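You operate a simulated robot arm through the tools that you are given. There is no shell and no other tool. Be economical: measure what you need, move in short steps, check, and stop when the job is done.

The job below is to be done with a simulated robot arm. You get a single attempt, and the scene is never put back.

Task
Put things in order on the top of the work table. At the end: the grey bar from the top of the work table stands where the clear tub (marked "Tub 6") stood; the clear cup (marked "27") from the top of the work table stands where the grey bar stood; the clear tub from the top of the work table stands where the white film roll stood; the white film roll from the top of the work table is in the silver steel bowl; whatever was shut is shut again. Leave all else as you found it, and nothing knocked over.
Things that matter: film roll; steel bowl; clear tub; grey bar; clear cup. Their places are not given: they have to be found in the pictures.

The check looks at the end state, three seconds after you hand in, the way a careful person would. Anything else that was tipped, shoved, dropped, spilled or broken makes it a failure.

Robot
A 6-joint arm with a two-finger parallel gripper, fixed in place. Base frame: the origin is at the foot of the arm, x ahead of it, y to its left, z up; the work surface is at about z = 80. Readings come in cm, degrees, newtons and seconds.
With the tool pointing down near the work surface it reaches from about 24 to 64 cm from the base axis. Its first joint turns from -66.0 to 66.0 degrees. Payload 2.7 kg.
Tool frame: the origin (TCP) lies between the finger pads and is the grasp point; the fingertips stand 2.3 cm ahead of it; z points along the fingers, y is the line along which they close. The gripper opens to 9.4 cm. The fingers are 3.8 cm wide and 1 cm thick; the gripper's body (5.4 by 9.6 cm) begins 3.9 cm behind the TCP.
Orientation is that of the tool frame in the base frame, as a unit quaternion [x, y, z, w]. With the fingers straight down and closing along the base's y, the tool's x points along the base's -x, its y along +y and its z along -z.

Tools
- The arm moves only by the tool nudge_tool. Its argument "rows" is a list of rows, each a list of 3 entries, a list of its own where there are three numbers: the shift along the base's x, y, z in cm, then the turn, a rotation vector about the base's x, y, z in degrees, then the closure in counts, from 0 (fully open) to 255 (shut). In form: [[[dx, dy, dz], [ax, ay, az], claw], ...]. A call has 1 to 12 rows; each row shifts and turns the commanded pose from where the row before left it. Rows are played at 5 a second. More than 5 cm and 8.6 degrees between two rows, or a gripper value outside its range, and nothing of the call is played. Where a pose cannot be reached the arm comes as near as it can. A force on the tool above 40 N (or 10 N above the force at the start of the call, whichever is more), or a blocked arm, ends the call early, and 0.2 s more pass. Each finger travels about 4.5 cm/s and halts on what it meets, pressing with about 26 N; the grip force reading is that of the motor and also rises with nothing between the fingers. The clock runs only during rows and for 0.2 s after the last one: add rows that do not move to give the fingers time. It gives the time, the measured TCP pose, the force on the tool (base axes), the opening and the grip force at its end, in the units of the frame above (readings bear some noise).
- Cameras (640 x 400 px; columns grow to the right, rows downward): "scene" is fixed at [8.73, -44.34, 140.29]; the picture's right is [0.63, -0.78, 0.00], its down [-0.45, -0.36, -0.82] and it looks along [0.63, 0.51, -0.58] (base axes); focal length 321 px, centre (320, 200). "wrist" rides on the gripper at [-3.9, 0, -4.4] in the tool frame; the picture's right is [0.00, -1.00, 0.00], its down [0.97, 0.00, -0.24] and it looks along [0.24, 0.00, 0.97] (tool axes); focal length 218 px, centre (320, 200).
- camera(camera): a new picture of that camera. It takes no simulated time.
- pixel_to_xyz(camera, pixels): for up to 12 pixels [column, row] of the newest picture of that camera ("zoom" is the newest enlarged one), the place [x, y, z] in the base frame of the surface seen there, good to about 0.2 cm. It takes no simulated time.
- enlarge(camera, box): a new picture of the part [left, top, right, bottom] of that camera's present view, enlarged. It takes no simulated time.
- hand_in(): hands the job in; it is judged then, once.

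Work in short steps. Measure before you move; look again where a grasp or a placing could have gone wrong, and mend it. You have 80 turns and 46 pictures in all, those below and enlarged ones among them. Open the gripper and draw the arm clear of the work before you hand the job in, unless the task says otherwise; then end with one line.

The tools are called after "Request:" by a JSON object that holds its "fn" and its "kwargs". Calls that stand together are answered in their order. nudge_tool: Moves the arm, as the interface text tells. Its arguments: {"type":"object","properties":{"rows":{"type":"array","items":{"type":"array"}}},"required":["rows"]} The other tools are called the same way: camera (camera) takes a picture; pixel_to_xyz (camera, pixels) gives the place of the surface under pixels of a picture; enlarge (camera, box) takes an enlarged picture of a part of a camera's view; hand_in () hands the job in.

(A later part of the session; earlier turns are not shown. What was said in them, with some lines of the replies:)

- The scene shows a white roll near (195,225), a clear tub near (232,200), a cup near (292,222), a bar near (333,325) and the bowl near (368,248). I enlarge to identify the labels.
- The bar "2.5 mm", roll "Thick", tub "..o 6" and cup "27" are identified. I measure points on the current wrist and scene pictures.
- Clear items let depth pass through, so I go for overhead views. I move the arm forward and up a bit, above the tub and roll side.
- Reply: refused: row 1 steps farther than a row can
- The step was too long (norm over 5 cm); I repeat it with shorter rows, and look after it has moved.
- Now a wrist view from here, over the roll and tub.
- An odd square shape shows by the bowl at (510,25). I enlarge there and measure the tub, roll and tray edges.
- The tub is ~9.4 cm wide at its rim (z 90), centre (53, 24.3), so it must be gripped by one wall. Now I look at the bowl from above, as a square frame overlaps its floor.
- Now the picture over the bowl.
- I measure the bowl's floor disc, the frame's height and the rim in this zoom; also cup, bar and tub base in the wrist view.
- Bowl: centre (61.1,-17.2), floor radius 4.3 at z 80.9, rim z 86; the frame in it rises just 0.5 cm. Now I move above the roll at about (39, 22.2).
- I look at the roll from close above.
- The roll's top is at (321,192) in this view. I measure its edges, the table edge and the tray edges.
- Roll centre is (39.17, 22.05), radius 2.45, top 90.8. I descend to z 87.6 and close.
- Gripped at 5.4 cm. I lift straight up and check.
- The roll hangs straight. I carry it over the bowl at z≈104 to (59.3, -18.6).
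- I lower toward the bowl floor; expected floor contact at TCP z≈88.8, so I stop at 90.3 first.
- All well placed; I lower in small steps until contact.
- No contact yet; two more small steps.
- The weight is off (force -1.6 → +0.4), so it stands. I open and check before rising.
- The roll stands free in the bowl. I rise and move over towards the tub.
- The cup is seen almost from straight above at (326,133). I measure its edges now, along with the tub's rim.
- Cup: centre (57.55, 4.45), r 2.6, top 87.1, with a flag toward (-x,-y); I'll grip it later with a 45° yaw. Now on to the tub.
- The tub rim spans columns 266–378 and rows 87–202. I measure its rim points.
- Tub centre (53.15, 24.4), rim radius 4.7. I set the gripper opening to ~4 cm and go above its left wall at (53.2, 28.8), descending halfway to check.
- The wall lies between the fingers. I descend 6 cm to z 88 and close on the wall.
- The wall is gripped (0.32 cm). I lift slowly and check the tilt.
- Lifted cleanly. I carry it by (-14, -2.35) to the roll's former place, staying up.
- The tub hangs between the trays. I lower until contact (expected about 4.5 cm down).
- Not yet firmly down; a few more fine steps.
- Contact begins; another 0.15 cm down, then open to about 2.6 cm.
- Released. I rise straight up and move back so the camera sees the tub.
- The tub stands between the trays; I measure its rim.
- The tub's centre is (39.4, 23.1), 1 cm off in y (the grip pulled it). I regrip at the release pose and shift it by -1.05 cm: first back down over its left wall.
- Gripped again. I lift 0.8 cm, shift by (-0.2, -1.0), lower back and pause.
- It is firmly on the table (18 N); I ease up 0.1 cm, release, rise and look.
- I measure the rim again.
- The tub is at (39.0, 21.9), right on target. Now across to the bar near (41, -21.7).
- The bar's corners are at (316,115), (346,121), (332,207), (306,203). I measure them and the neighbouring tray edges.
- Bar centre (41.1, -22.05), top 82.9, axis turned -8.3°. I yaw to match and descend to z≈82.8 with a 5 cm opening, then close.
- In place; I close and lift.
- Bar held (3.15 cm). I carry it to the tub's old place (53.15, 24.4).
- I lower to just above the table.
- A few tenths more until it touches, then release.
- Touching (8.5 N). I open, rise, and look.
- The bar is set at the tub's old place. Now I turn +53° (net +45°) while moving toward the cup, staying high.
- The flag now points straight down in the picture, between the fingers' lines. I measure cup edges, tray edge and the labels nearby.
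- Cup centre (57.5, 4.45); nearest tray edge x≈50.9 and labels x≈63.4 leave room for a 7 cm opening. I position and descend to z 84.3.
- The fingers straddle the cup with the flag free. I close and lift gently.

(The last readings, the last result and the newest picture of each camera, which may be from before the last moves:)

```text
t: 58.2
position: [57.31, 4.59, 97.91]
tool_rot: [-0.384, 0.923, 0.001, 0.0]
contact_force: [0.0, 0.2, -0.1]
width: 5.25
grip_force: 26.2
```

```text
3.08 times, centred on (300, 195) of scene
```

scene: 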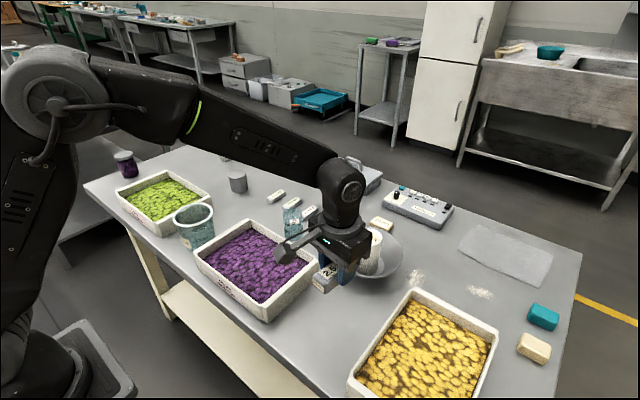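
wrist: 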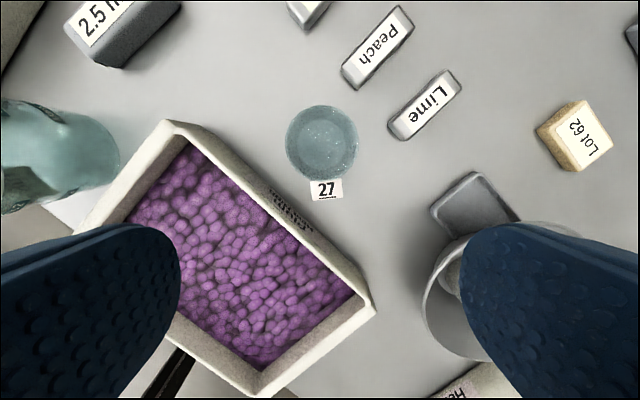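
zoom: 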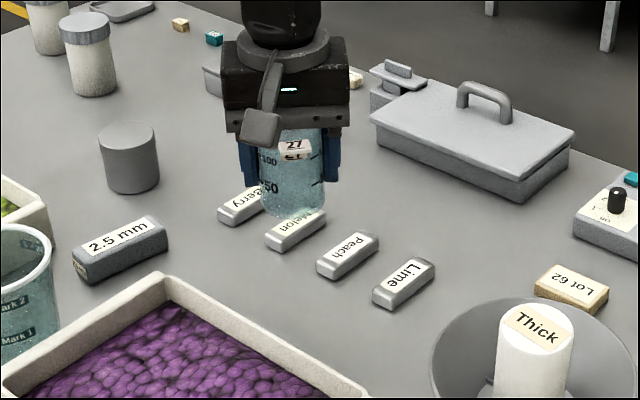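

Cup held upright. I carry it to the bar's old place (41.1, -22.05) and lower most of the way.

Request:
{"fn": "nudge_tool", "kwargs": {"rows": [[[-2.31, -3.8, 0], [0, 0, 0], 255], [[-2.31, -3.8, 0], [0, 0, 0], 255], [[-2.31, -3.8, 0], [0, 0, 0], 255], [[-2.31, -3.8, 0], [0, 0, 0], 255], [[-2.31, -3.8, 0], [0, 0, 0], 255], [[-2.31, -3.8, 0], [0, 0, 0], 255], [[-2.34, -3.8, 0], [0, 0, 0], 255], [[0, 0, 0], [0, 0, 0], 255], [[0, 0, -4.5], [0, 0, 0], 255], [[0, 0, -4.5], [0, 0, 0], 255], [[0, 0, -3], [0, 0, 0], 255], [[0, 0, 0], [0, 0, 0], 255]]}}

```text
t: 60.8
position: [41.04, -22.32, 85.71]
tool_rot: [-0.383, 0.924, 0.001, 0.0]
contact_force: [-0.4, 0.0, -0.5]
width: 5.27
grip_force: 26.3
```

Still about 1.2 cm up; I lower in fine steps.

Request:
{"fn": "nudge_tool", "kwargs": {"rows": [[[0, 0.15, -0.6], [0, 0, 0], 255], [[0, 0, -0.3], [0, 0, 0], 255], [[0, 0, -0.2], [0, 0, 0], 255], [[0, 0, 0], [0, 0, 0], 255]]}}

```text
t: 61.8
position: [41.19, -22.11, 84.75]
tool_rot: [-0.384, 0.923, 0.001, 0.0]
contact_force: [0.1, 0.2, -0.2]
width: 5.27
grip_force: 25.8
```

A bit more until contact.

Request:
{"fn": "nudge_tool", "kwargs": {"rows": [[[0, 0, -0.15], [0, 0, 0], 255], [[0, 0, -0.15], [0, 0, 0], 255], [[0, 0, 0], [0, 0, 0], 255]]}}

```text
t: 62.6
position: [41.23, -22.02, 84.5]
tool_rot: [-0.383, 0.924, 0.0, 0.001]
contact_force: [0.0, -1.9, 7.2]
width: 5.28
grip_force: 25.6
```

Contact (7 N). I open, rise straight up, and check the whole scene.

Request:
{"fn": "nudge_tool", "kwargs": {"rows": [[[0, 0, 0], [0, 0, 0], 95], [[0, 0, 0], [0, 0, 0], 70], [[0, 0, 0], [0, 0, 0], 60], [[0, 0, 0], [0, 0, 0], 60], [[0, 0, 2], [0, 0, 0], 60], [[0, 0, 4.5], [0, 0, 0], 60], [[0, 0, 4.5], [0, 0, 0], 60], [[0, 0, 4.5], [0, 0, 0], 0], [[-3, 4, 0], [0, 0, 0], 0], [[-3, 4, 2], [0, 0, 0], 0], [[-2, 4, 2], [0, 0, 0], 0], [[0, 0, 0], [0, 0, 0], 0]]}}

Request:
{"fn": "camera", "kwargs": {"camera": "scene"}}

```text
refused: row 10 steps farther than a row can; nothing moved
```

```text
14 pictures are left
```

scene: 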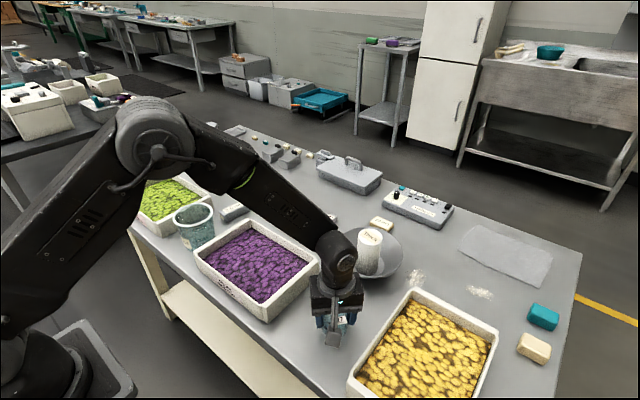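

The call was refused for a step of over 5 cm; I repeat with shorter steps.

Request:
{"fn": "nudge_tool", "kwargs": {"rows": [[[0, 0, 0], [0, 0, 0], 95], [[0, 0, 0], [0, 0, 0], 70], [[0, 0, 0], [0, 0, 0], 60], [[0, 0, 0], [0, 0, 0], 60], [[0, 0, 2], [0, 0, 0], 60], [[0, 0, 4.5], [0, 0, 0], 60], [[0, 0, 4.5], [0, 0, 0], 60], [[0, 0, 4.5], [0, 0, 0], 0], [[-1.5, 2.5, 3], [0, 0, 0], 0], [[-1.5, 3, 3], [0, 0, 0], 0], [[-1.5, 3, 3], [0, 0, 0], 0], [[0, 0, 0], [0, 0, 0], 0]]}}

Request:
{"fn": "camera", "kwargs": {"camera": "wrist"}}

Request:
{"fn": "camera", "kwargs": {"camera": "scene"}}

```text
t: 65.2
position: [36.86, -13.7, 109.01]
tool_rot: [-0.383, 0.924, 0.001, 0.001]
contact_force: [-0.1, -0.4, 0.8]
width: 9.39
grip_force: 0.1
```

```text
13 pictures are left
```

wrist: 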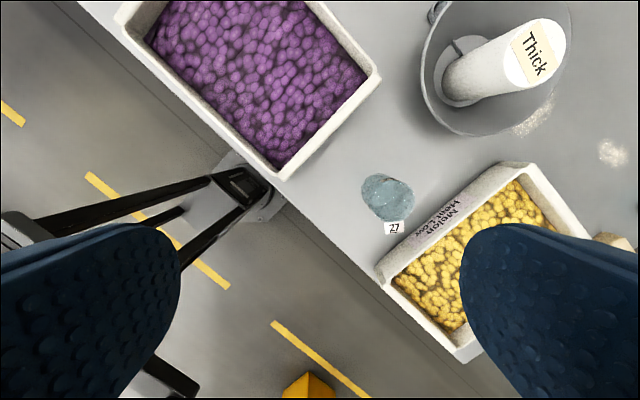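

```text
12 pictures are left
```

scene: 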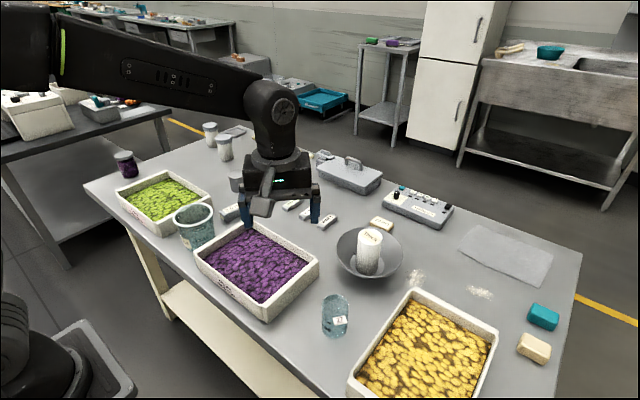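

The roll stands in the bowl, the tub at the roll's old place, the bar at the tub's, and the cup at the bar's; nothing else looks disturbed. The gripper is open and clear, so I hand in.

Request:
{"fn": "hand_in", "kwargs": {}}

```text
The job is handed in.
```

The job is handed in: the roll stands in the steel bowl, the tub where the roll was, the bar where the tub was, and the cup where the bar was; nothing was knocked over and nothing shut was opened.
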